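You operate a simulated robot arm through the tools that you are given. There is no shell and no other tool.

The job below is to be done with a simulated robot arm. You get a single attempt, and the scene is never put back.

## Task
Coil the short purple roll onto the white core and band it.
Fine: brake knob at FIRM, webbing lever to FEED, crank till the tail is in; then core on the black disc and press the BAND pad. The rolls and the grey core stay.

The check looks at the end state, three seconds after you hand in, the way a careful person would. Anything else that was tipped, shoved, dropped, spilled or broken makes it a failure.

## Robot
A 6-joint arm with a fingered hand, fixed in place. Base frame: the origin is on the floor under the middle of its stand, x ahead of it, y to its left, z up; the work surface is at about z = 812. Lengths are in mm, angles in degrees, forces in N, time in s.
With the tool pointing down near the work surface it reaches from about 480 to 940 mm from the base axis. Its first joint turns from -166.0 to 166.0 degrees. Payload 5 kg.
The TCP is the grasp point between the finger pads, 43 mm short of the fingertips. In the tool frame z runs along the fingers and y along their closing line. The gripper opens to 144 mm; its body begins 50 mm behind the TCP. The gripper is a hand of 5 fingers: y runs from the thumb to the fingers, the wrist lies at [-21, -133, -233] in the tool frame.
Orientation is told as [roll, pitch, yaw] about the base's x, y, z axes, in that order, counted from this pose: with the fingers straight down and the wrist toward the robot, the tool's x, y and z point along [0, 1, 0], [1, 0, 0] and [0, 0, -1] of the base frame.

## Interface
- The arm moves only by the tool servo_tool. Its argument "steps" is a list that holds one entry, the list of rows, each a list of 6 numbers: the turn, a rotation vector about the base's x, y, z in units of 8 degrees (1.0 is 8 degrees), then the shift along the base's x, y, z in units of 40 mm (1.0 is 40 mm). In form: [[[rx, ry, rz, tx, ty, tz], ...]]. A call has 1 to 20 rows; each row shifts and turns the commanded pose from where the row before left it. A call with a number of a shift or a turn outside -1 to 1 is refused whole. Rows are played at 5 a second. More than 50 mm and 8.6 degrees between two rows, and nothing of the call is played. Where a pose cannot be reached the arm comes as near as it can. A force on the tool above 40 N (or 10 N above the force at the start of the call, whichever is more), or a blocked arm, ends the call early, and 0.2 s more pass. In this call time passes only in rows, and 0.2 s behind the last. It gives the time, the measured TCP pose, the force on the tool (base axes), the opening and the grip force at its end, in the units of the frame above (readings bear some noise), with the torque about the TCP (base axes, N m) and any sound that the robot's microphone picked up.
- Cameras (640 x 400 px; columns grow to the right, rows downward): "scene" is fixed at [50.4, -649.1, 1383.3]; the picture's right is [0.16, -0.99, 0.00], its down [-0.82, -0.14, -0.55] and it looks along [0.55, 0.09, -0.83] (base axes); focal length 214 px, centre (320, 200). "wrist" rides on the gripper at [86, -108, -168] in the tool frame; the picture's right is [-0.80, 0.28, -0.53], its down [-0.54, -0.73, 0.42] and it looks along [-0.27, 0.63, 0.73] (tool axes); focal length 275 px, centre (320, 200). There is no depth. A picture from a camera that has moved, and an enlarged one, comes with that camera's place and axes in the base frame and with its lens.
- get_image(camera): a new picture of that camera. It takes no simulated time.
- lift_body(by): slides the trunk up (or, below 0, down) by that many mm; the arm rides with it, the base frame stays. It gives what a move gives, with no picture.
- move_fingers(index, middle, ring, little, thumb_bend, thumb_turn): sets how far each is bent, from 0 (flat) to 1 (curled in); at 0.3 the hand is open as for a grip, at 0.7 the pads meet at the TCP. One left out holds its place. A second passes; each finger stops where it meets its share of the squeeze, and holds until it gets a number again. It is the only way to open and close the hand. It gives what a move gives, with no picture; readings hold the bend of each and the force on index, middle, ring, little, thumb and palm. thumb_turn goes from beside the hand (0) to across from the fingers (1), as for a grip.
- inspect(camera, box): a new picture of the part [left, top, right, bottom] of that camera's present view, enlarged. It takes no simulated time.
- close_job(): hands the job in; it is judged then, once.

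Nothing tells you positions but the pictures and the camera data. Unless the task says otherwise, let go and move clear before handing in.

The tools are called after "Call:" by a JSON object that holds its "op" and its "data". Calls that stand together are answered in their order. servo_tool: Moves the arm, as the interface text tells. Its arguments: {"type":"object","properties":{"steps":{"type":"array","items":{"type":"array","items":{"type":"array","items":{"type":"number"}}}}},"required":["steps"]} The other tools are called the same way: lift_body (by) moves the trunk up or down; move_fingers (index, middle, ring, little, thumb_bend, thumb_turn) moves the fingers one by one; get_image (camera) takes a picture; inspect (camera, box) takes an enlarged picture of a part of a camera's view; close_job () hands the job in.

At the start:

```text
clock: 0.0
tool_pos: [407.8, -456.7, 1178.6]
ee_rot: [0.0, 0.0, 0.0]
force: [0.0, -0.1, -0.4]
wrist_torque: [0.0, 0.02, -0.05]
opening: 143.6
finger_force: 0.1
shape: jaw
bend: [0.3, 0.3, 0.3, 0.3, 0.3, 0.98]
finger forces: [0.0, 0.0, 0.0, 0.0, 0.1, 0.1]
trunk travel left (down, up): [-400.0, 190.0]
```

scene: 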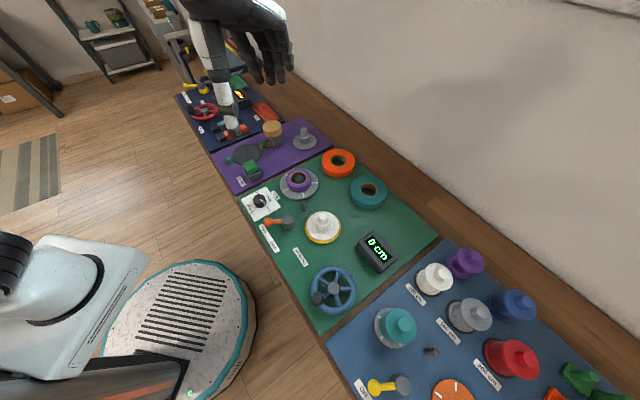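
wrist: 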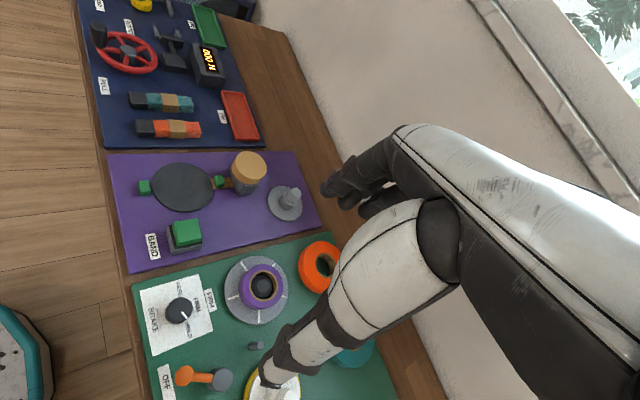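

I see a green board with a coiling station (brake knob, orange lever, blue crank, rolls), a purple board with the black disc and BAND pad, and a blue board with other items. I'll look closer at each before moving.

Call:
{"op": "inspect", "data": {"camera": "scene", "box": [230, 140, 390, 240]}}

Call:
{"op": "inspect", "data": {"camera": "scene", "box": [240, 200, 440, 325]}}

Call:
{"op": "inspect", "data": {"camera": "scene", "box": [190, 80, 350, 180]}}

Call:
{"op": "inspect", "data": {"camera": "scene", "box": [340, 230, 640, 400]}}

Call:
{"op": "inspect", "data": {"camera": "wrist", "box": [100, 140, 420, 400]}}

```text
4.00 times, centred on (310, 190) of scene
camera zoom: at [50.4, -649.1, 1383.3], right [0.16, -0.99, 0.0], down [-0.82, -0.14, -0.55], along [0.55, 0.09, -0.83], focal length 858 px, centre (360, 240)
```

zoom: 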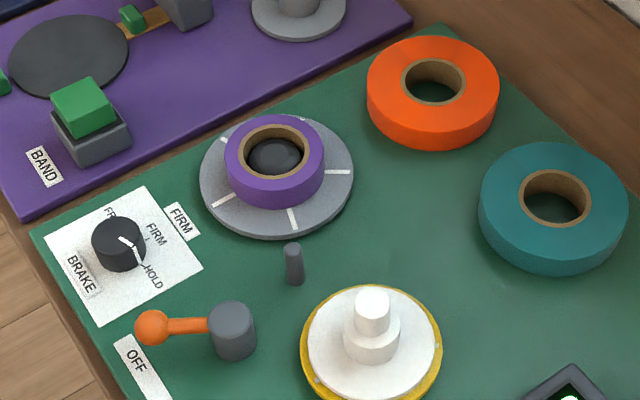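

```text
3.20 times, centred on (340, 262) of scene
camera zoom: at [50.4, -649.1, 1383.3], right [0.16, -0.99, 0.0], down [-0.82, -0.14, -0.55], along [0.55, 0.09, -0.83], focal length 686 px, centre (256, 0)
```

zoom: 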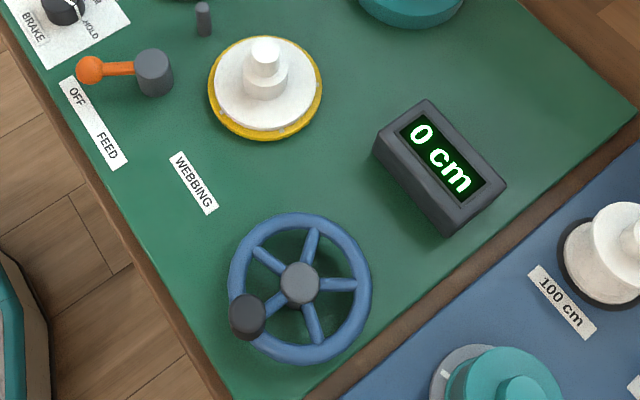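

```text
4.00 times, centred on (270, 130) of scene
camera zoom: at [50.4, -649.1, 1383.3], right [0.16, -0.99, 0.0], down [-0.82, -0.14, -0.55], along [0.55, 0.09, -0.83], focal length 858 px, centre (520, 480)
```

zoom: 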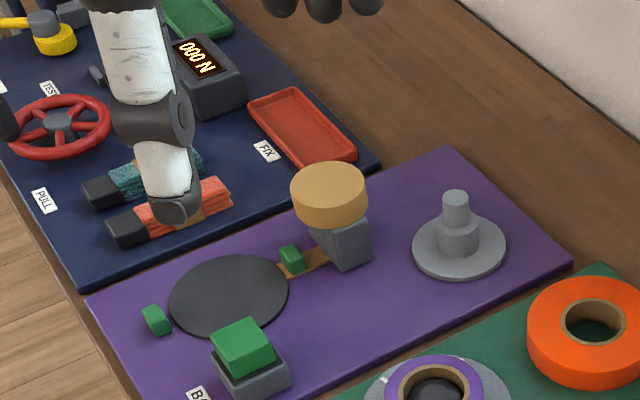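

```text
2.13 times, centred on (490, 315) of scene
camera zoom: at [50.4, -649.1, 1383.3], right [0.16, -0.99, 0.0], down [-0.82, -0.14, -0.55], along [0.55, 0.09, -0.83], focal length 458 px, centre (-43, -45)
```

zoom: 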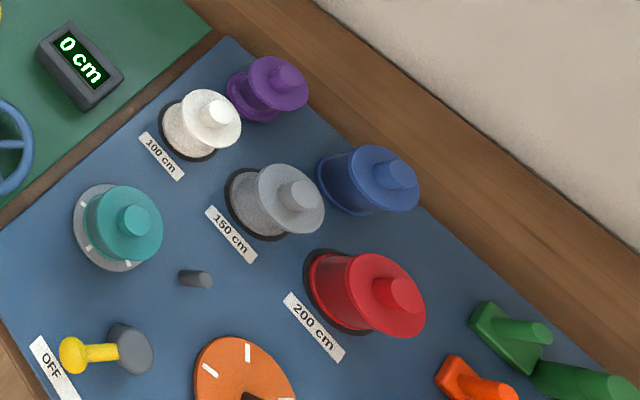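

```text
1.54 times, centred on (260, 270) of wrist
camera zoom: at [299.0, -370.0, 1345.2], right [0.28, -0.8, 0.53], down [-0.73, -0.54, -0.42], along [0.63, -0.27, -0.73], focal length 424 px, centre (412, 92)
```

zoom: 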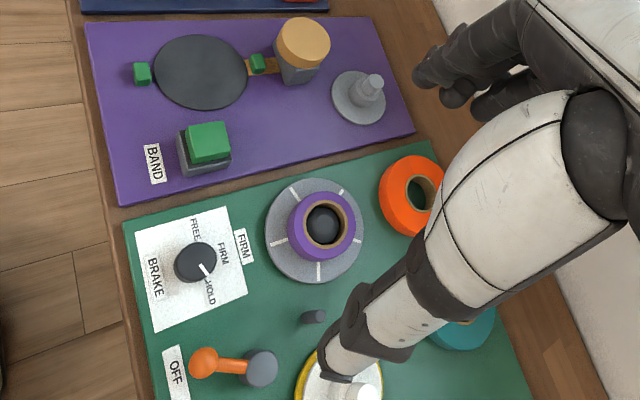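

The green board's brake knob points near HOLD, the lever is at OFF, and the white core sits on the yellow spindle with the counter at 0 cm. I'll look more closely at the hand and knob before moving.

Call:
{"op": "inspect", "data": {"camera": "scene", "box": [180, 0, 308, 80]}}

Call:
{"op": "inspect", "data": {"camera": "wrist", "box": [130, 270, 258, 350]}}

Call:
{"op": "inspect", "data": {"camera": "scene", "box": [236, 180, 316, 230]}}

Call:
{"op": "inspect", "data": {"camera": "wrist", "box": [110, 140, 310, 265]}}

```text
5.00 times, centred on (244, 40) of scene
camera zoom: at [50.4, -649.1, 1383.3], right [0.16, -0.99, 0.0], down [-0.82, -0.14, -0.55], along [0.55, 0.09, -0.83], focal length 1072 px, centre (700, 1000)
```

zoom: 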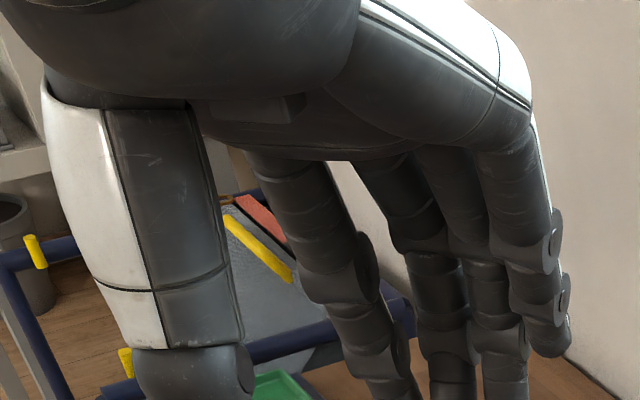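

```text
5.00 times, centred on (194, 310) of wrist
camera zoom: at [299.0, -370.0, 1345.2], right [0.28, -0.8, 0.53], down [-0.73, -0.54, -0.42], along [0.63, -0.27, -0.73], focal length 1376 px, centre (950, -350)
```

zoom: 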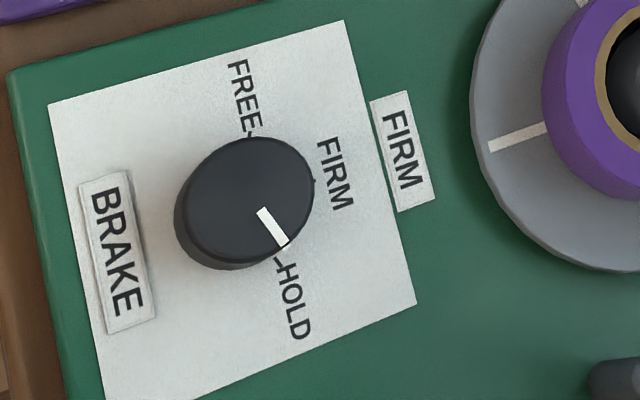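

```text
8.00 times, centred on (276, 205) of scene
camera zoom: at [50.4, -649.1, 1383.3], right [0.16, -0.99, 0.0], down [-0.82, -0.14, -0.55], along [0.55, 0.09, -0.83], focal length 1716 px, centre (672, 160)
```

zoom: 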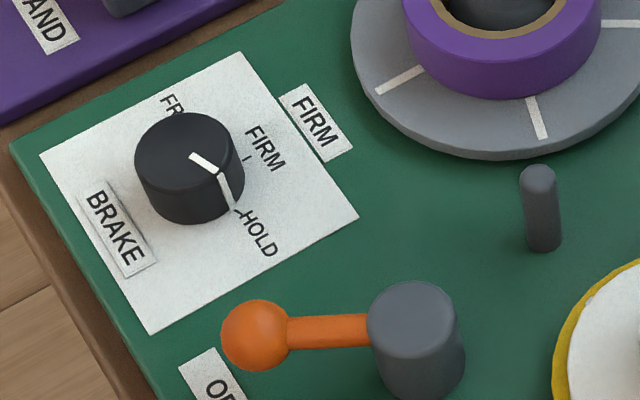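

```text
3.20 times, centred on (210, 202) of wrist
camera zoom: at [299.0, -370.0, 1345.2], right [0.28, -0.8, 0.53], down [-0.73, -0.54, -0.42], along [0.63, -0.27, -0.73], focal length 881 px, centre (672, 192)
```

zoom: 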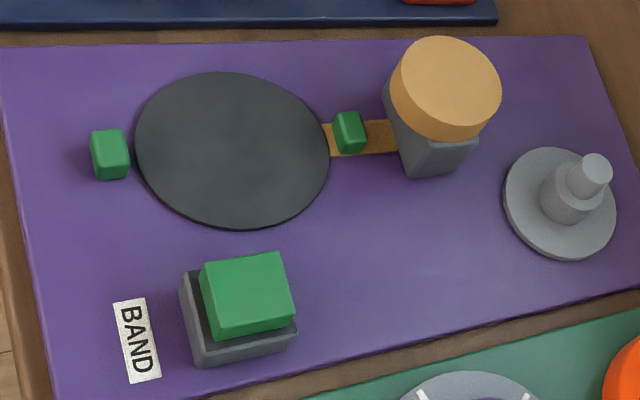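

The knob centre looks to be about (385, -404), top near z 842, pointing at HOLD; it needs about +67° about z to reach FIRM. I'll test how the fingers close in free air first.

Call:
{"op": "move_fingers", "data": {"index": 0.55, "middle": 0.55, "ring": 0.55, "little": 0.55, "thumb_bend": 0.55, "thumb_turn": 1}}

Call:
{"op": "get_image", "data": {"camera": "scene"}}

Call:
{"op": "get_image", "data": {"camera": "wrist"}}

Call:
{"op": "inspect", "data": {"camera": "scene", "box": [180, 0, 308, 160]}}

```text
clock: 1.0
tool_pos: [407.9, -455.1, 1178.6]
ee_rot: [0.1, -0.1, 0.0]
force: [0.5, -0.6, 0.6]
wrist_torque: [-0.01, 0.03, 0.02]
opening: 60.8
finger_force: 0.1
shape: fingers
bend: [0.55, 0.55, 0.55, 0.55, 0.55, 1.0]
finger forces: [0.0, 0.1, 0.0, 0.1, 0.0, 0.0]
trunk travel left (down, up): [-400.0, 190.0]
```

```text
taken
```

scene: 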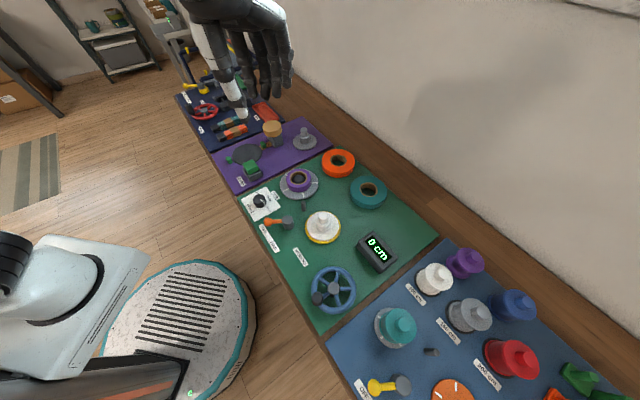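

```text
taken
camera wrist: at [299.0, -370.0, 1345.2], right [0.28, -0.8, 0.53], down [-0.73, -0.54, -0.42], along [0.63, -0.27, -0.73], focal length 275 px, centre (320, 200)
```

wrist: 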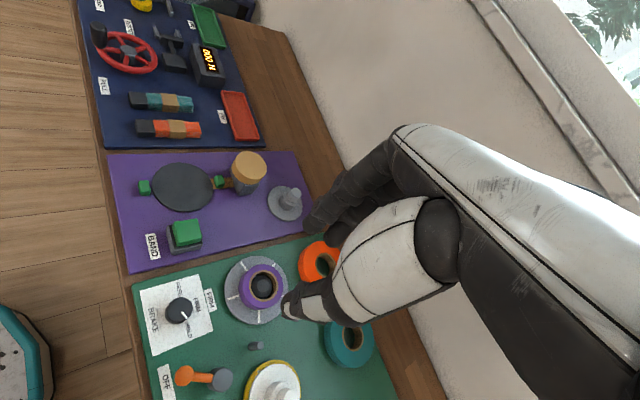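

```text
2.50 times, centred on (244, 80) of scene
camera zoom: at [50.4, -649.1, 1383.3], right [0.16, -0.99, 0.0], down [-0.82, -0.14, -0.55], along [0.55, 0.09, -0.83], focal length 536 px, centre (510, 500)
```

zoom: 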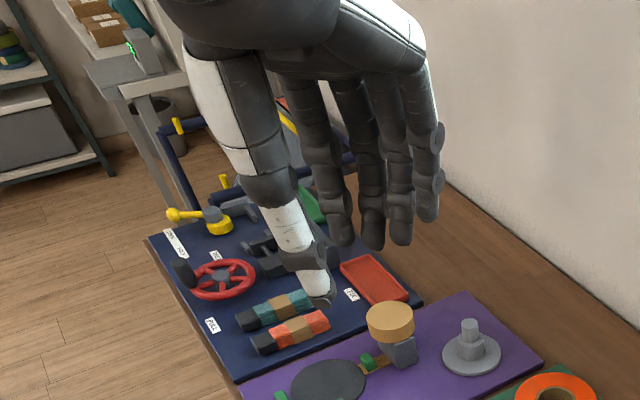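

Fingers close symmetrically about the TCP with tips roughly 45–50 mm below it. I'll curl ring and little away, set the other three part open, and move above the knob with yaw about -40°.

Call:
{"op": "move_fingers", "data": {"index": 0.47, "middle": 0.47, "ring": 1, "little": 1, "thumb_bend": 0.47, "thumb_turn": 1}}

Call:
{"op": "servo_tool", "data": {"steps": [[[0, 0, -0.714, -0.082, 0.182, -0.814], [0, 0, -0.714, -0.082, 0.182, -0.814], [0, 0, -0.714, -0.082, 0.182, -0.814], [0, 0, -0.714, -0.082, 0.182, -0.814], [0, 0, -0.714, -0.082, 0.182, -0.814], [0, 0, -0.714, -0.082, 0.182, -0.814], [0, 0, -0.714, -0.082, 0.182, -0.814], [0, 0, 0, 0, 0, 0]]]}}

Call:
{"op": "get_image", "data": {"camera": "scene"}}

Call:
{"op": "get_image", "data": {"camera": "wrist"}}

```text
clock: 2.0
tool_pos: [407.2, -456.3, 1178.0]
ee_rot: [0.1, 0.0, -0.1]
force: [-0.5, 0.5, -0.2]
wrist_torque: [-0.01, 0.03, 0.02]
opening: 88.6
finger_force: 0.0
shape: fingers
bend: [0.47, 0.47, 1.0, 1.0, 0.47, 1.0]
finger forces: [0.0, 0.0, 0.0, 0.1, 0.0, 0.0]
trunk travel left (down, up): [-400.0, 190.0]
```

```text
clock: 3.8
tool_pos: [383.3, -404.5, 951.2]
ee_rot: [0.0, 0.0, -40.1]
force: [0.8, 0.0, -0.6]
wrist_torque: [0.01, 0.05, 0.02]
opening: 88.5
finger_force: 0.1
shape: fingers
bend: [0.47, 0.47, 1.0, 1.0, 0.47, 1.0]
finger forces: [0.0, 0.0, 0.0, 0.0, 0.1, 0.1]
trunk travel left (down, up): [-400.0, 190.0]
```

```text
taken
```

scene: 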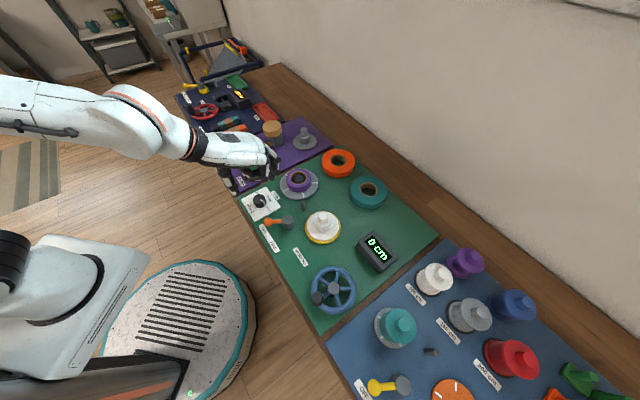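

```text
taken
camera wrist: at [356.0, -269.7, 1117.6], right [-0.3, -0.79, 0.53], down [-0.9, 0.05, -0.42], along [0.31, -0.61, -0.73], focal length 275 px, centre (320, 200)
```

wrist: 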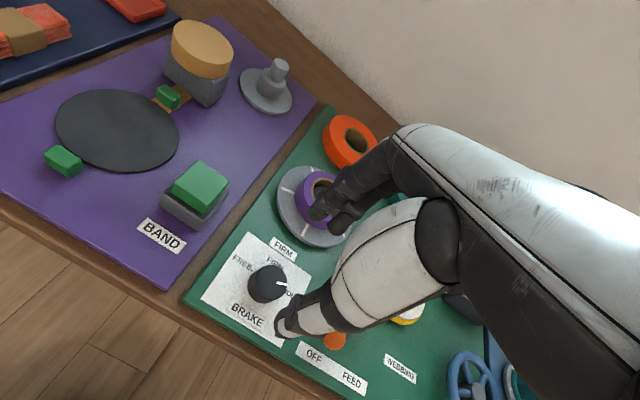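

The hand is above the knob. I'll test at this height that a +67° yaw is reachable.

Call:
{"op": "servo_tool", "data": {"steps": [[[0, 0, 0.95, 0, 0, 0], [0, 0, 0.95, 0, 0, 0], [0, 0, 0.95, 0, 0, 0], [0, 0, 0.95, 0, 0, 0], [0, 0, 0.95, 0, 0, 0], [0, 0, 0.95, 0, 0, 0], [0, 0, 0.95, 0, 0, 0], [0, 0, 0.95, 0, 0, 0], [0, 0, 0.95, 0, 0, 0], [0, 0, 0, 0, 0, 0]]]}}

Call:
{"op": "get_image", "data": {"camera": "wrist"}}

Call:
{"op": "inspect", "data": {"camera": "scene", "box": [190, 110, 350, 210]}}

```text
clock: 6.0
tool_pos: [383.7, -404.2, 951.5]
ee_rot: [0.0, -0.1, 28.5]
force: [-0.1, 0.3, 0.1]
wrist_torque: [0.03, 0.0, 0.01]
opening: 88.6
finger_force: 0.1
shape: fingers
bend: [0.47, 0.47, 1.0, 1.0, 0.47, 1.0]
finger forces: [0.0, 0.0, 0.0, 0.0, 0.0, 0.1]
trunk travel left (down, up): [-400.0, 190.0]
```

```text
taken
camera wrist: at [248.0, -381.1, 1118.1], right [0.63, -0.56, 0.53], down [-0.38, -0.82, -0.42], along [0.68, 0.06, -0.73], focal length 275 px, centre (320, 200)
```

wrist: 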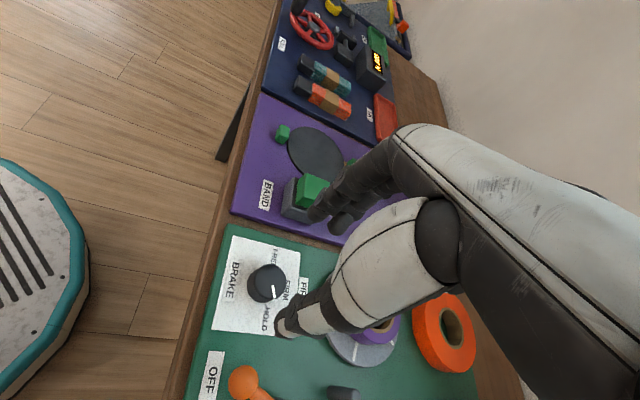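

```text
4.00 times, centred on (270, 160) of scene
camera zoom: at [50.4, -649.1, 1383.3], right [0.16, -0.99, 0.0], down [-0.82, -0.14, -0.55], along [0.55, 0.09, -0.83], focal length 858 px, centre (520, 360)
```

zoom: 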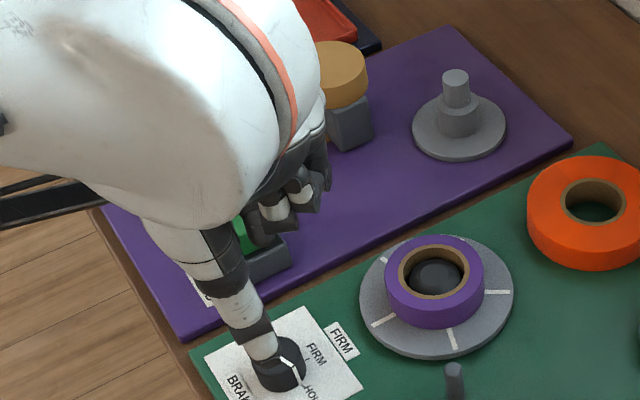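

Both yaws are reachable. Going back to yaw -40° and descending toward the knob.

Call:
{"op": "servo_tool", "data": {"steps": [[[0, 0, -0.95, 0, 0, -0.15], [0, 0, -0.95, 0, 0, -0.15], [0, 0, -0.95, 0, 0, -0.15], [0, 0, -0.95, 0, 0, -0.15], [0, 0, -0.95, 0, 0, -0.15], [0, 0, -0.95, 0, 0, -0.15], [0, 0, -0.95, 0, 0, -0.15], [0, 0, -0.95, 0, 0, -0.15], [0, 0, -0.95, 0.03, 0, -0.15], [0, 0, 0, 0, 0, 0]]]}}

Call:
{"op": "inspect", "data": {"camera": "scene", "box": [200, 140, 360, 240]}}

Call:
{"op": "get_image", "data": {"camera": "wrist"}}

```text
clock: 8.2
tool_pos: [383.9, -403.2, 897.6]
ee_rot: [0.0, 0.0, -40.0]
force: [-0.2, 0.1, -0.4]
wrist_torque: [0.02, -0.02, 0.02]
opening: 88.7
finger_force: 0.1
shape: fingers
bend: [0.47, 0.47, 1.0, 1.0, 0.47, 1.0]
finger forces: [0.0, 0.1, 0.0, 0.1, 0.0, 0.0]
trunk travel left (down, up): [-400.0, 190.0]
```

```text
4.00 times, centred on (280, 190) of scene
camera zoom: at [50.4, -649.1, 1383.3], right [0.16, -0.99, 0.0], down [-0.82, -0.14, -0.55], along [0.55, 0.09, -0.83], focal length 858 px, centre (480, 240)
```

zoom: 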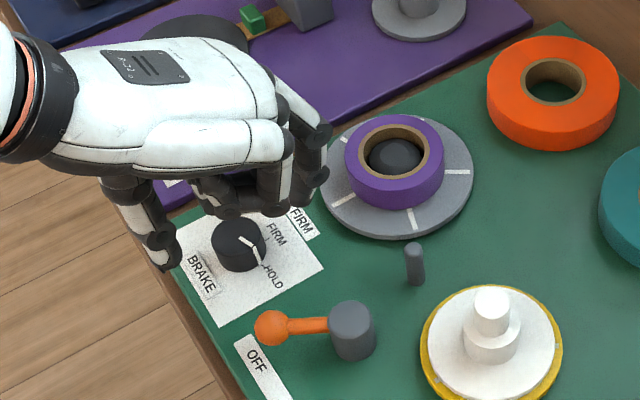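

```text
taken
camera wrist: at [356.8, -268.4, 1063.2], right [-0.29, -0.79, 0.53], down [-0.9, 0.05, -0.42], along [0.31, -0.61, -0.73], focal length 275 px, centre (320, 200)
```

wrist: 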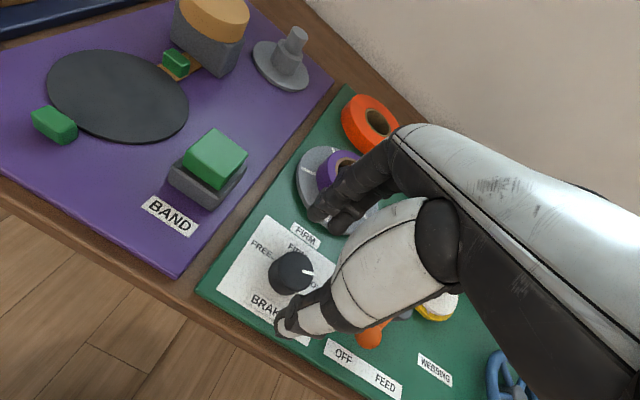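

The fingers straddle the knob with clearance. Descending about 28 mm.

Call:
{"op": "servo_tool", "data": {"steps": [[[0, 0, 0, 0.02, 0, -0.175], [0, 0, 0, 0.02, 0, -0.175], [0, 0, 0, 0, 0, -0.175], [0, 0, 0, 0, 0, -0.175], [0, 0, 0, 0, 0, 0]]]}}

Call:
{"op": "inspect", "data": {"camera": "scene", "box": [220, 160, 316, 220]}}

Call:
{"op": "inspect", "data": {"camera": "wrist", "box": [220, 200, 420, 360]}}

```text
clock: 9.4
tool_pos: [386.3, -403.6, 868.6]
ee_rot: [-0.1, 0.0, -40.0]
force: [-0.6, -0.1, -0.1]
wrist_torque: [0.01, 0.0, 0.0]
opening: 88.8
finger_force: 0.0
shape: fingers
bend: [0.47, 0.47, 1.0, 1.0, 0.47, 1.0]
finger forces: [0.0, 0.1, 0.0, 0.0, 0.0, 0.1]
trunk travel left (down, up): [-400.0, 190.0]
```

```text
6.67 times, centred on (268, 190) of scene
camera zoom: at [50.4, -649.1, 1383.3], right [0.16, -0.99, 0.0], down [-0.82, -0.14, -0.55], along [0.55, 0.09, -0.83], focal length 1430 px, centre (667, 267)
```

zoom: 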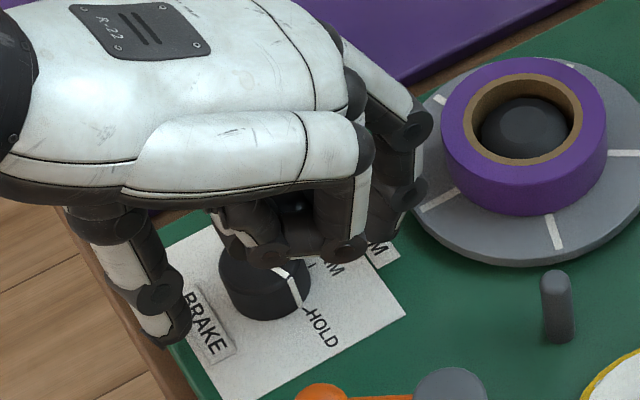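

```text
2.50 times, centred on (320, 280) of wrist
camera zoom: at [359.8, -269.0, 1034.6], right [-0.29, -0.79, 0.53], down [-0.9, 0.05, -0.42], along [0.31, -0.61, -0.73], focal length 688 px, centre (320, 0)
```

zoom: 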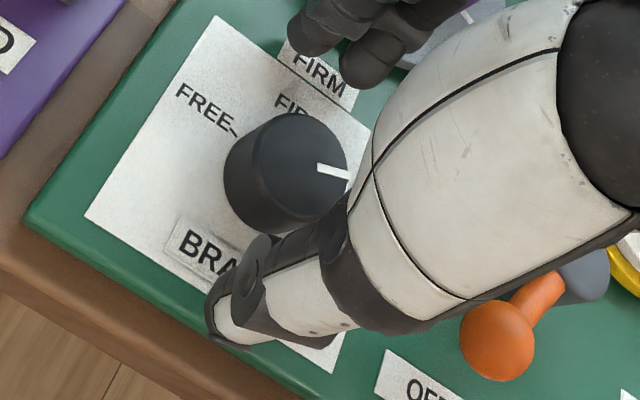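

The tips overlap the knob by roughly 15–20 mm and nothing is touching. Closing thumb, index and middle on the knob.

Call:
{"op": "move_fingers", "data": {"index": 0.66, "middle": 0.66, "thumb_bend": 0.66}}

Call:
{"op": "inspect", "data": {"camera": "scene", "box": [220, 160, 316, 220]}}

Call:
{"op": "inspect", "data": {"camera": "wrist", "box": [220, 200, 420, 360]}}

```text
clock: 10.4
tool_pos: [385.8, -404.4, 867.3]
ee_rot: [0.0, 0.0, -40.0]
force: [-4.1, 2.9, -1.0]
wrist_torque: [0.11, 0.08, 0.02]
opening: 37.6
finger_force: 6.5
shape: fingers
bend: [0.64, 0.64, 1.0, 1.0, 0.6, 1.0]
finger forces: [2.3, 2.3, 0.0, 0.1, 8.9, 0.0]
trunk travel left (down, up): [-400.0, 190.0]
```

```text
6.67 times, centred on (268, 190) of scene
camera zoom: at [50.4, -649.1, 1383.3], right [0.16, -0.99, 0.0], down [-0.82, -0.14, -0.55], along [0.55, 0.09, -0.83], focal length 1430 px, centre (667, 267)
```

zoom: 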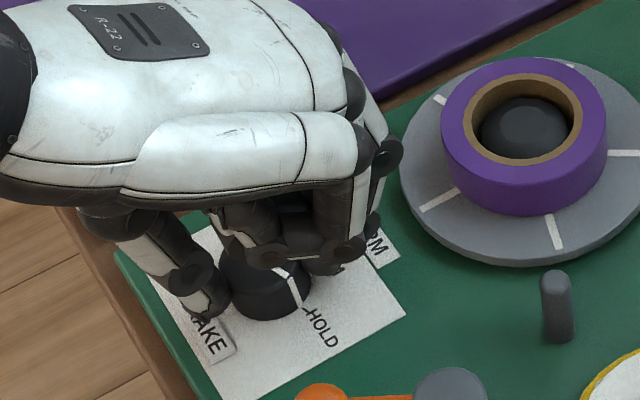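

```text
2.50 times, centred on (320, 280) of wrist
camera zoom: at [359.5, -268.7, 1034.7], right [-0.29, -0.79, 0.53], down [-0.9, 0.05, -0.42], along [0.31, -0.61, -0.73], focal length 688 px, centre (320, 0)
```

zoom: 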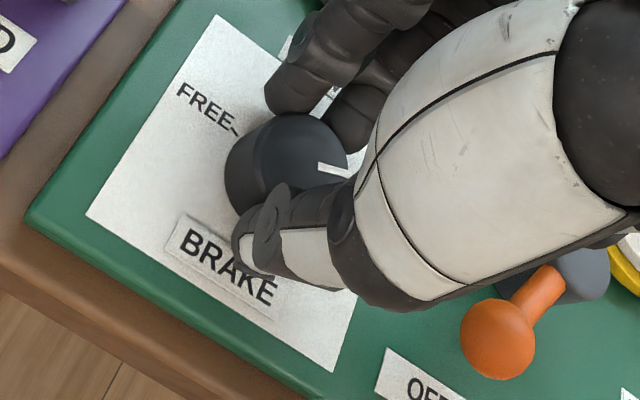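

All three digits hold the knob. I'll squeeze the two fingers a little more to balance the thumb, then twist.

Call:
{"op": "move_fingers", "data": {"index": 0.72, "middle": 0.72, "thumb_bend": 0.68}}

Call:
{"op": "servo_tool", "data": {"steps": [[[0, 0, 0.5, 0, 0, 0], [0, 0, 0.5, 0, 0, 0], [0, 0, 0.5, 0, 0, 0], [0, 0, 0.5, 0, 0, 0], [0, 0, 0, 0, 0, 0]]]}}

Call:
{"op": "inspect", "data": {"camera": "wrist", "box": [220, 200, 420, 360]}}

Call:
{"op": "inspect", "data": {"camera": "scene", "box": [220, 160, 316, 220]}}

```text
clock: 11.4
tool_pos: [388.3, -403.7, 867.7]
ee_rot: [0.0, 0.0, -40.0]
force: [2.7, -3.0, -4.4]
wrist_torque: [-0.04, -0.04, 0.02]
opening: 36.6
finger_force: 13.9
shape: fingers
bend: [0.65, 0.66, 1.0, 1.0, 0.6, 1.0]
finger forces: [7.5, 7.4, 0.0, 0.0, 11.8, 0.0]
trunk travel left (down, up): [-400.0, 190.0]
```

```text
clock: 12.6
tool_pos: [387.0, -403.7, 868.4]
ee_rot: [0.1, 0.0, -23.9]
force: [3.4, 3.6, -3.8]
wrist_torque: [0.19, -0.02, 0.02]
opening: 36.5
finger_force: 13.2
shape: fingers
bend: [0.65, 0.66, 1.0, 1.0, 0.61, 1.0]
finger forces: [7.6, 5.9, 0.1, 0.1, 12.9, 0.0]
trunk travel left (down, up): [-400.0, 190.0]
```

```text
2.50 times, centred on (320, 280) of wrist
camera zoom: at [323.4, -282.4, 1034.9], right [-0.06, -0.84, 0.53], down [-0.88, -0.2, -0.42], along [0.46, -0.5, -0.73], focal length 688 px, centre (320, 0)
```

zoom: 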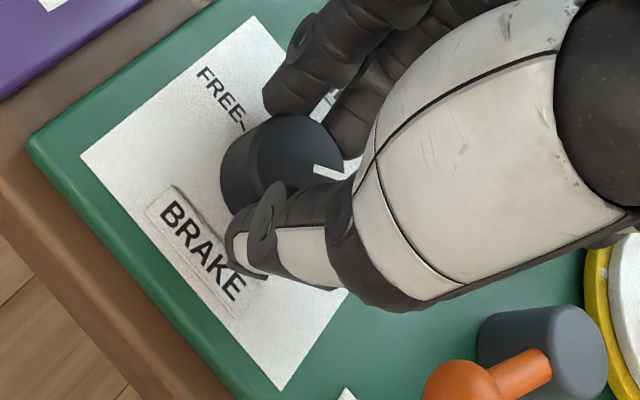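

```text
6.67 times, centred on (268, 190) of scene
camera zoom: at [50.4, -649.1, 1383.3], right [0.16, -0.99, 0.0], down [-0.82, -0.14, -0.55], along [0.55, 0.09, -0.83], focal length 1430 px, centre (667, 267)
```

zoom: 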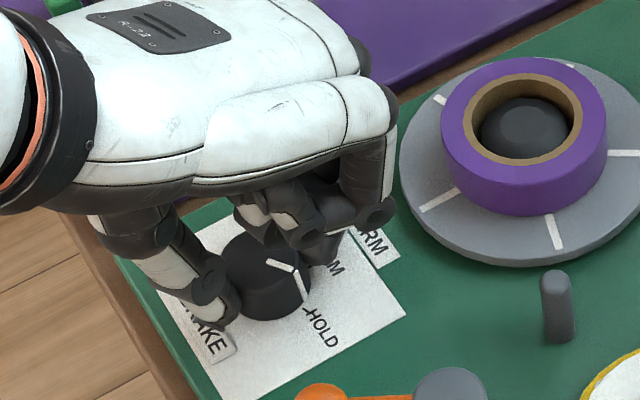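

The knob turns with the hand (line stays fixed relative to the fingers). Continuing to about +67° total.

Call:
{"op": "servo_tool", "data": {"steps": [[[0, 0, 0.64, 0, 0, 0], [0, 0, 0.64, 0, 0, 0], [0, 0, 0.64, 0, 0, 0], [0, 0, 0.64, 0, 0, 0], [0, 0, 0.64, 0, 0, 0], [0, 0, 0.64, 0, 0, 0], [0, 0, 0.64, 0, 0, 0], [0, 0, 0.64, 0, 0, 0], [0, 0, 0.64, 0, 0, 0], [0, 0, 0.64, 0, 0, 0], [0, 0, 0, 0, 0, 0]]]}}

Call:
{"op": "inspect", "data": {"camera": "wrist", "box": [220, 200, 420, 360]}}

Call:
{"op": "inspect", "data": {"camera": "scene", "box": [220, 160, 316, 220]}}

```text
clock: 15.0
tool_pos: [385.9, -403.9, 868.2]
ee_rot: [0.0, 0.0, 27.3]
force: [-1.0, 15.1, -2.2]
wrist_torque: [0.52, 0.06, -0.03]
opening: 36.6
finger_force: 14.1
shape: fingers
bend: [0.63, 0.66, 1.0, 1.0, 0.62, 0.99]
finger forces: [11.5, 5.4, 0.1, 0.0, 11.1, 0.0]
trunk travel left (down, up): [-400.0, 190.0]
```

```text
2.50 times, centred on (320, 280) of wrist
camera zoom: at [251.1, -377.4, 1034.8], right [0.62, -0.58, 0.53], down [-0.4, -0.81, -0.42], along [0.68, 0.05, -0.73], focal length 688 px, centre (320, 0)
```

zoom: 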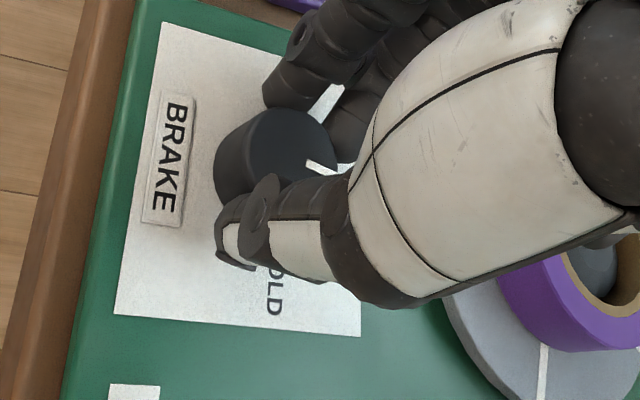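

```text
6.67 times, centred on (268, 190) of scene
camera zoom: at [50.4, -649.1, 1383.3], right [0.16, -0.99, 0.0], down [-0.82, -0.14, -0.55], along [0.55, 0.09, -0.83], focal length 1430 px, centre (667, 267)
```

zoom: 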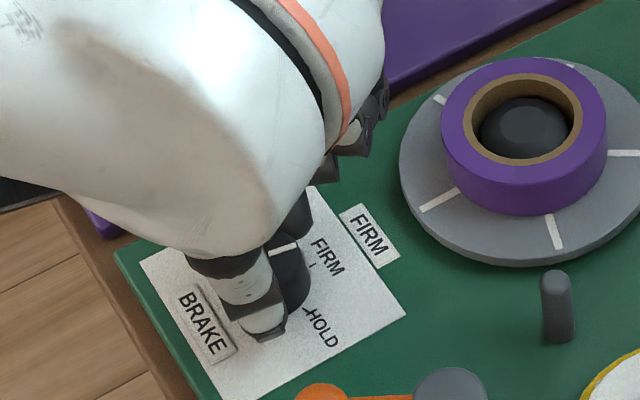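

The pointer now looks aimed at FIRM. I'll open the fingers and lift to check.

Call:
{"op": "move_fingers", "data": {"index": 0.5, "middle": 0.5, "thumb_bend": 0.47}}

Call:
{"op": "servo_tool", "data": {"steps": [[[0, 0, 0, 0, 0, 0.5], [0, 0, 0, 0, 0, 1], [0, 0, 0, 0, 0, 1], [0, 0, 0, -0.5, 0.5, 1], [0, 0, 0, -0.5, 0.5, 0], [0, 0, 0, 0, 0, 0]]]}}

Call:
{"op": "inspect", "data": {"camera": "scene", "box": [220, 160, 316, 220]}}

Call:
{"op": "get_image", "data": {"camera": "wrist"}}

```text
clock: 16.0
tool_pos: [386.6, -404.0, 868.4]
ee_rot: [0.0, 0.0, 27.2]
force: [0.6, -0.2, -0.7]
wrist_torque: [-0.01, -0.01, 0.01]
opening: 83.1
finger_force: 0.2
shape: fingers
bend: [0.5, 0.5, 1.0, 1.0, 0.47, 1.0]
finger forces: [0.0, 0.0, 0.0, 0.0, 0.0, 0.0]
trunk travel left (down, up): [-400.0, 190.0]
```

```text
clock: 17.4
tool_pos: [347.1, -362.4, 1007.3]
ee_rot: [0.0, -0.1, 27.2]
force: [0.2, -0.9, 0.4]
wrist_torque: [0.0, -0.02, 0.0]
opening: 83.1
finger_force: 0.1
shape: fingers
bend: [0.5, 0.5, 1.0, 1.0, 0.47, 1.0]
finger forces: [0.1, 0.0, 0.0, 0.0, 0.1, 0.0]
trunk travel left (down, up): [-400.0, 190.0]
```

```text
6.67 times, centred on (268, 190) of scene
camera zoom: at [50.4, -649.1, 1383.3], right [0.16, -0.99, 0.0], down [-0.82, -0.14, -0.55], along [0.55, 0.09, -0.83], focal length 1430 px, centre (667, 267)
```

zoom: 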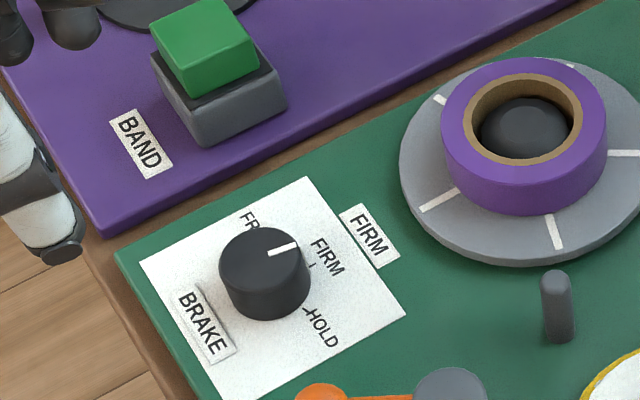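

```text
taken
camera wrist: at [212.4, -336.3, 1174.0], right [0.62, -0.58, 0.53], down [-0.4, -0.81, -0.42], along [0.68, 0.05, -0.73], focal length 275 px, centre (320, 200)
```

wrist: 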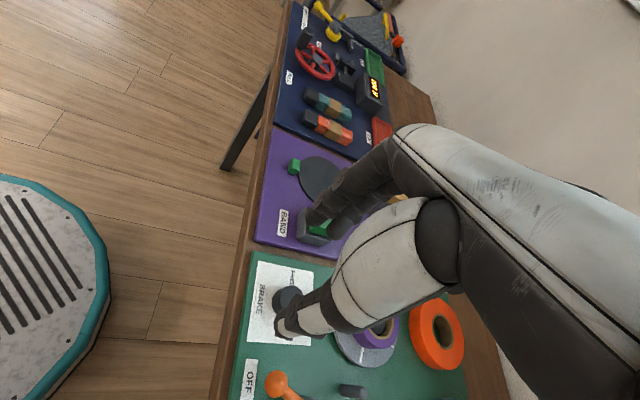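

The knob pointer appears close to FIRM, maybe slightly short. Zooming in for an accurate angle.

Call:
{"op": "inspect", "data": {"camera": "scene", "box": [246, 188, 278, 208]}}

Call:
{"op": "inspect", "data": {"camera": "wrist", "box": [240, 250, 336, 350]}}

```text
16.00 times, centred on (262, 198) of scene
camera zoom: at [50.4, -649.1, 1383.3], right [0.16, -0.99, 0.0], down [-0.82, -0.14, -0.55], along [0.55, 0.09, -0.83], focal length 3432 px, centre (1248, 232)
```

zoom: 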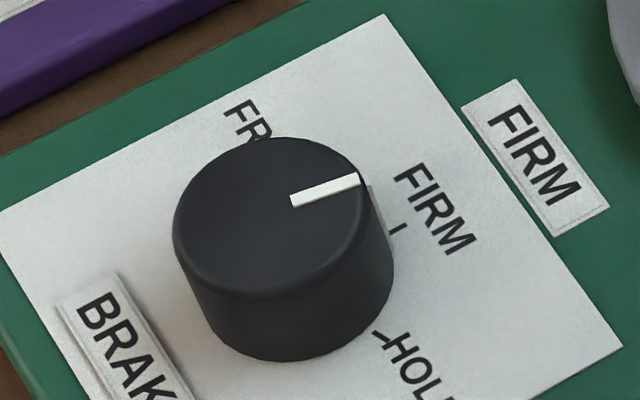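

```text
4.00 times, centred on (288, 300) of wrist
camera zoom: at [212.4, -336.3, 1174.0], right [0.62, -0.58, 0.53], down [-0.4, -0.81, -0.42], along [0.68, 0.05, -0.73], focal length 1101 px, centre (448, -200)
```

zoom: 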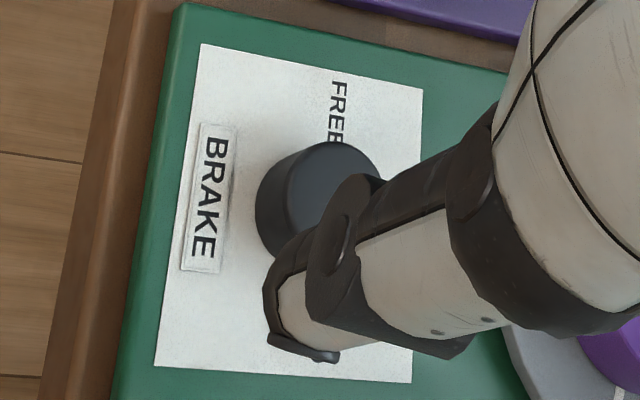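

The pointer sits roughly 10–12° short of the FIRM tick (some slip). I'll regrasp with yaw about 10° and turn a bit more.

Call:
{"op": "servo_tool", "data": {"steps": [[[0, 0, -0.7, 0.47, -0.52, 0], [0, 0, -0.7, 0.47, -0.52, -1], [0, 0, -0.75, 0, 0, -1], [0, 0, 0, 0, 0, -0.7], [0, 0, 0, 0, 0, -0.4], [0, 0, 0, 0, 0, -0.4], [0, 0, 0, 0, 0, 0]]]}}

Call:
{"op": "move_fingers", "data": {"index": 0.72, "middle": 0.72, "thumb_bend": 0.68}}

Call:
{"op": "inspect", "data": {"camera": "wrist", "box": [220, 200, 420, 360]}}

Call:
{"op": "inspect", "data": {"camera": "scene", "box": [246, 188, 278, 208]}}

```text
clock: 19.0
tool_pos: [384.0, -405.1, 867.5]
ee_rot: [0.0, 0.0, 9.9]
force: [-0.3, 0.7, -0.8]
wrist_torque: [0.04, 0.03, 0.0]
opening: 83.4
finger_force: 0.0
shape: fingers
bend: [0.5, 0.5, 1.0, 1.0, 0.47, 1.0]
finger forces: [0.1, 0.1, 0.0, 0.0, 0.1, 0.0]
trunk travel left (down, up): [-400.0, 190.0]
```

```text
clock: 20.0
tool_pos: [384.5, -405.6, 867.7]
ee_rot: [0.0, 0.0, 10.1]
force: [6.2, -0.5, -3.4]
wrist_torque: [-0.01, -0.13, -0.02]
opening: 38.3
finger_force: 12.3
shape: fingers
bend: [0.63, 0.66, 1.0, 1.0, 0.61, 1.0]
finger forces: [8.3, 7.2, 0.0, 0.1, 10.0, 0.0]
trunk travel left (down, up): [-400.0, 190.0]
```

```text
2.50 times, centred on (320, 280) of wrist
camera zoom: at [263.5, -340.4, 1034.0], right [0.42, -0.73, 0.53], down [-0.62, -0.66, -0.42], along [0.66, -0.15, -0.73], focal length 688 px, centre (320, 0)
```

zoom: 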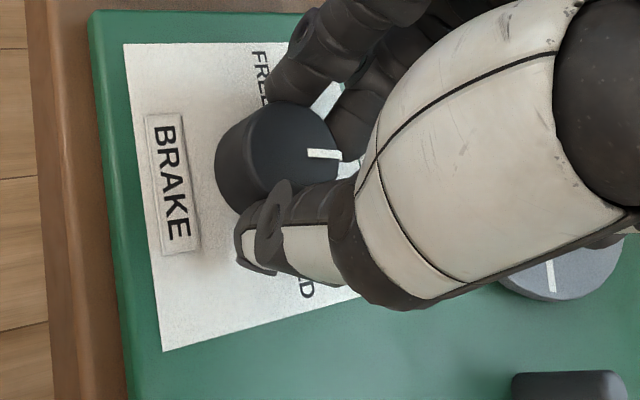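

```text
16.00 times, centred on (262, 198) of scene
camera zoom: at [50.4, -649.1, 1383.3], right [0.16, -0.99, 0.0], down [-0.82, -0.14, -0.55], along [0.55, 0.09, -0.83], focal length 3432 px, centre (1248, 232)
```

zoom: 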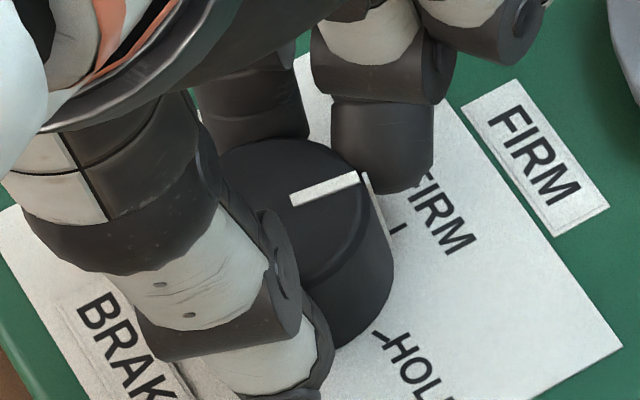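

The regrasp is firm; the pointer is at about -58° versus the FIRM tick at -45°. Turning about +16° and checking.

Call:
{"op": "servo_tool", "data": {"steps": [[[0, 0, 0.5, 0, 0, 0], [0, 0, 0.5, 0, 0, 0], [0, 0, 0.5, 0, 0, 0], [0, 0, 0.5, 0, 0, 0], [0, 0, 0, 0, 0, 0]]]}}

Call:
{"op": "inspect", "data": {"camera": "scene", "box": [246, 188, 278, 208]}}

Call:
{"op": "inspect", "data": {"camera": "wrist", "box": [220, 200, 420, 360]}}

```text
clock: 21.2
tool_pos: [385.0, -404.3, 869.1]
ee_rot: [0.2, 0.1, 26.2]
force: [6.6, -0.6, -14.6]
wrist_torque: [-0.06, -0.19, -0.01]
opening: 38.6
finger_force: 11.6
shape: fingers
bend: [0.62, 0.66, 1.0, 1.0, 0.62, 1.0]
finger forces: [7.7, 6.9, 0.0, 0.0, 8.4, 0.0]
trunk travel left (down, up): [-400.0, 190.0]
```

```text
16.00 times, centred on (262, 198) of scene
camera zoom: at [50.4, -649.1, 1383.3], right [0.16, -0.99, 0.0], down [-0.82, -0.14, -0.55], along [0.55, 0.09, -0.83], focal length 3432 px, centre (1248, 232)
```

zoom: 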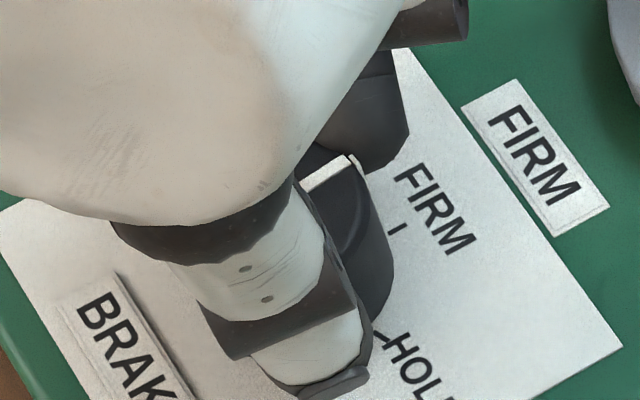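

```text
2.50 times, centred on (320, 280) of wrist
camera zoom: at [250.5, -376.4, 1035.1], right [0.61, -0.59, 0.53], down [-0.41, -0.81, -0.42], along [0.68, 0.04, -0.73], focal length 688 px, centre (320, 0)
```

zoom: 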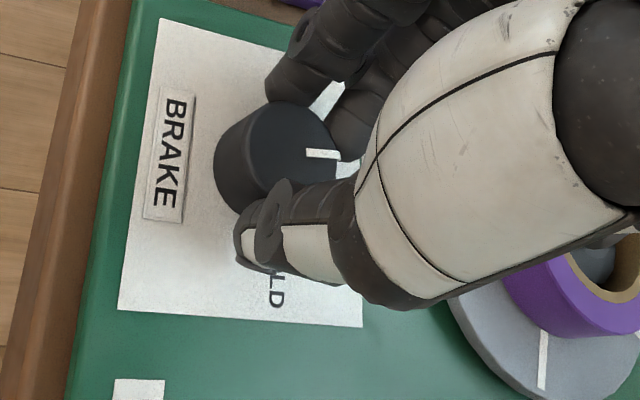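

The knob turned with the hand. Releasing and lifting away to read the pointer cleanly.

Call:
{"op": "move_fingers", "data": {"index": 0.5, "middle": 0.5, "thumb_bend": 0.47}}

Call:
{"op": "servo_tool", "data": {"steps": [[[0, 0, 0, 0, 0, 0.5], [0, 0, 0, 0, 0, 1], [0, 0, 0, 0, 0, 1], [0, 0, 0, -0.5, 0.5, 1], [0, 0, 0, -0.5, 0.5, 0], [0, 0, 0, 0, 0, 0]]]}}

Call:
{"op": "inspect", "data": {"camera": "scene", "box": [246, 188, 278, 208]}}

```text
clock: 22.2
tool_pos: [385.2, -405.2, 870.2]
ee_rot: [-0.1, 0.0, 26.0]
force: [1.1, -0.2, 0.3]
wrist_torque: [0.03, 0.03, -0.01]
opening: 82.9
finger_force: 0.0
shape: fingers
bend: [0.5, 0.5, 1.0, 1.0, 0.47, 1.0]
finger forces: [0.1, 0.0, 0.0, 0.0, 0.0, 0.1]
trunk travel left (down, up): [-400.0, 190.0]
```

```text
clock: 23.6
tool_pos: [343.3, -362.6, 1011.6]
ee_rot: [0.0, 0.0, 25.9]
force: [0.3, 0.5, -0.5]
wrist_torque: [-0.02, 0.03, -0.03]
opening: 82.9
finger_force: 0.1
shape: fingers
bend: [0.5, 0.5, 1.0, 1.0, 0.47, 1.0]
finger forces: [0.1, 0.0, 0.0, 0.1, 0.1, 0.1]
trunk travel left (down, up): [-400.0, 190.0]
```

```text
16.00 times, centred on (262, 198) of scene
camera zoom: at [50.4, -649.1, 1383.3], right [0.16, -0.99, 0.0], down [-0.82, -0.14, -0.55], along [0.55, 0.09, -0.83], focal length 3432 px, centre (1248, 232)
```

zoom: 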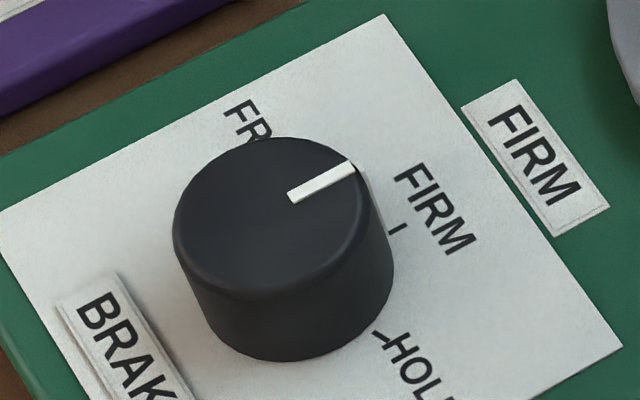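

The brake pointer now lines up with the FIRM tick (about -49° vs -48°). Next the orange lever: its ball is at about (310, -456, 845) with pivot (322, -511), and it must swing about 65° to FEED; I'll straddle the ball at yaw 45°.

Call:
{"op": "servo_tool", "data": {"steps": [[[0, 0, 0.6, -0.2075, -0.584, -0.572], [0, 0, 0.6, -0.2075, -0.584, -0.572], [0, 0, 0.6, -0.2075, -0.584, -0.572], [0, 0, 0.6, -0.2075, -0.584, -0.572], [0, 0, 0, 0, 0, 0]]]}}

Call:
{"op": "inspect", "data": {"camera": "scene", "box": [220, 170, 348, 250]}}

Call:
{"op": "get_image", "data": {"camera": "wrist"}}

```text
clock: 24.8
tool_pos: [311.1, -460.5, 918.8]
ee_rot: [0.0, 0.0, 45.3]
force: [-0.5, -0.1, 0.3]
wrist_torque: [0.04, 0.03, -0.01]
opening: 83.2
finger_force: 0.0
shape: fingers
bend: [0.5, 0.5, 1.0, 1.0, 0.47, 1.0]
finger forces: [0.1, 0.1, 0.1, 0.1, 0.0, 0.0]
trunk travel left (down, up): [-400.0, 190.0]
```

```text
5.00 times, centred on (284, 210) of scene
camera zoom: at [50.4, -649.1, 1383.3], right [0.16, -0.99, 0.0], down [-0.82, -0.14, -0.55], along [0.55, 0.09, -0.83], focal length 1072 px, centre (500, 150)
```

zoom: 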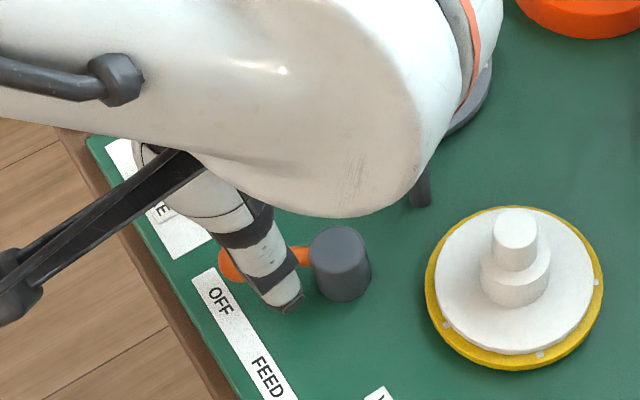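

```text
taken
camera wrist: at [174.1, -476.7, 1085.5], right [0.77, -0.36, 0.53], down [-0.13, -0.9, -0.42], along [0.63, 0.26, -0.73], focal length 275 px, centre (320, 200)
```

wrist: 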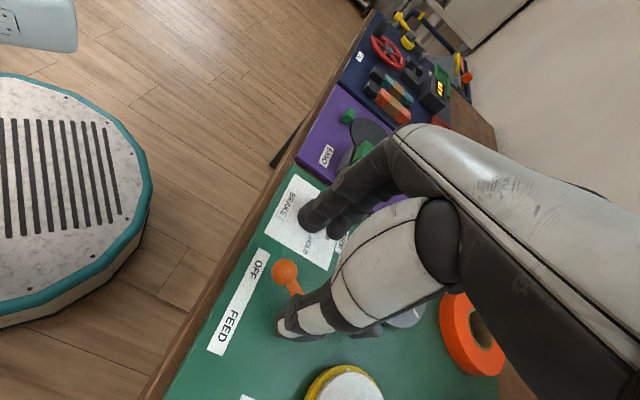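

TCP is over the ball with fingers on the far side and thumb on the near side. Descending to about z 871 and closing loosely.

Call:
{"op": "servo_tool", "data": {"steps": [[[0, 0, 0, -0.02, 0.04, -0.4], [0, 0, 0, -0.02, 0.04, -0.4], [0, 0, 0, -0.01, 0.01, -0.2], [0, 0, 0, 0, 0, -0.2], [0, 0, 0, 0, 0, 0]]]}}

Call:
{"op": "get_image", "data": {"camera": "wrist"}}

Call:
{"op": "inspect", "data": {"camera": "scene", "box": [220, 170, 348, 250]}}

```text
clock: 26.0
tool_pos: [309.1, -455.4, 868.2]
ee_rot: [0.0, 0.1, 45.2]
force: [0.1, -0.2, -0.4]
wrist_torque: [0.0, -0.03, 0.0]
opening: 83.4
finger_force: 0.1
shape: fingers
bend: [0.5, 0.5, 1.0, 1.0, 0.47, 1.0]
finger forces: [0.0, 0.1, 0.0, 0.0, 0.1, 0.1]
trunk travel left (down, up): [-400.0, 190.0]
```

```text
taken
camera wrist: at [172.3, -472.8, 1035.1], right [0.77, -0.36, 0.53], down [-0.13, -0.9, -0.42], along [0.63, 0.26, -0.73], focal length 275 px, centre (320, 200)
```

wrist: 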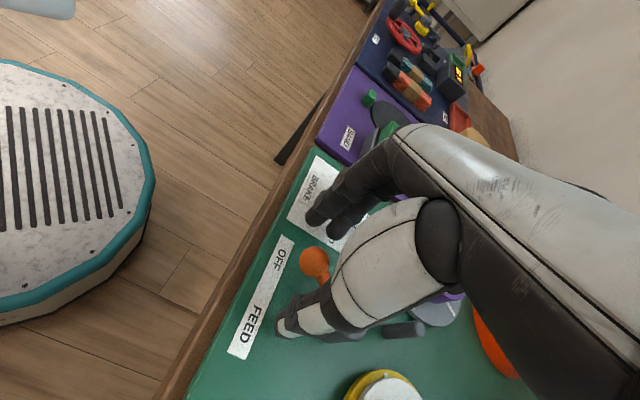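

```text
5.00 times, centred on (284, 210) of scene
camera zoom: at [50.4, -649.1, 1383.3], right [0.16, -0.99, 0.0], down [-0.82, -0.14, -0.55], along [0.55, 0.09, -0.83], focal length 1072 px, centre (500, 150)
```

zoom: 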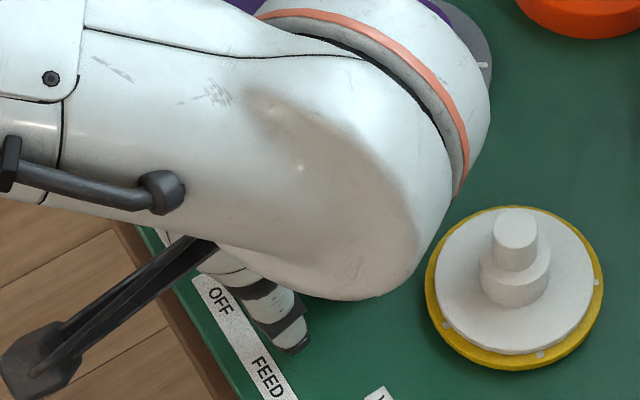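

The ball lies between thumb and fingers. Closing loosely and then pushing along the arc about the pivot toward FEED.

Call:
{"op": "move_fingers", "data": {"index": 0.66, "middle": 0.66, "thumb_bend": 0.62}}

Call:
{"op": "get_image", "data": {"camera": "wrist"}}

```text
clock: 27.0
tool_pos: [308.9, -456.0, 868.6]
ee_rot: [0.1, 0.0, 45.2]
force: [-0.4, 0.3, 0.9]
wrist_torque: [0.0, -0.01, -0.02]
opening: 28.8
finger_force: 0.1
shape: fingers
bend: [0.66, 0.66, 1.0, 1.0, 0.62, 1.0]
finger forces: [0.0, 0.0, 0.0, 0.0, 0.0, 0.0]
trunk travel left (down, up): [-400.0, 190.0]
```

```text
taken
camera wrist: at [172.3, -472.8, 1035.2], right [0.77, -0.36, 0.53], down [-0.13, -0.9, -0.42], along [0.63, 0.26, -0.73], focal length 275 px, centre (320, 200)
```

wrist: 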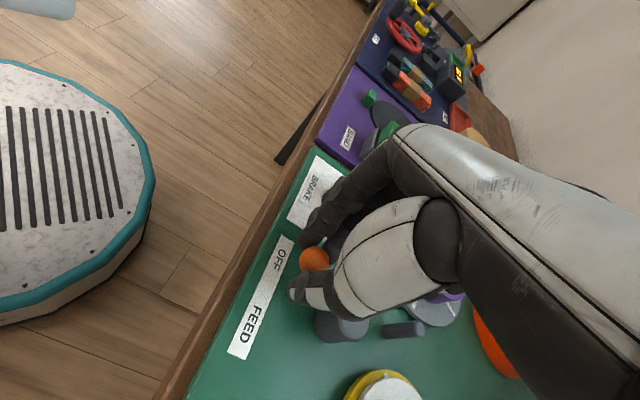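

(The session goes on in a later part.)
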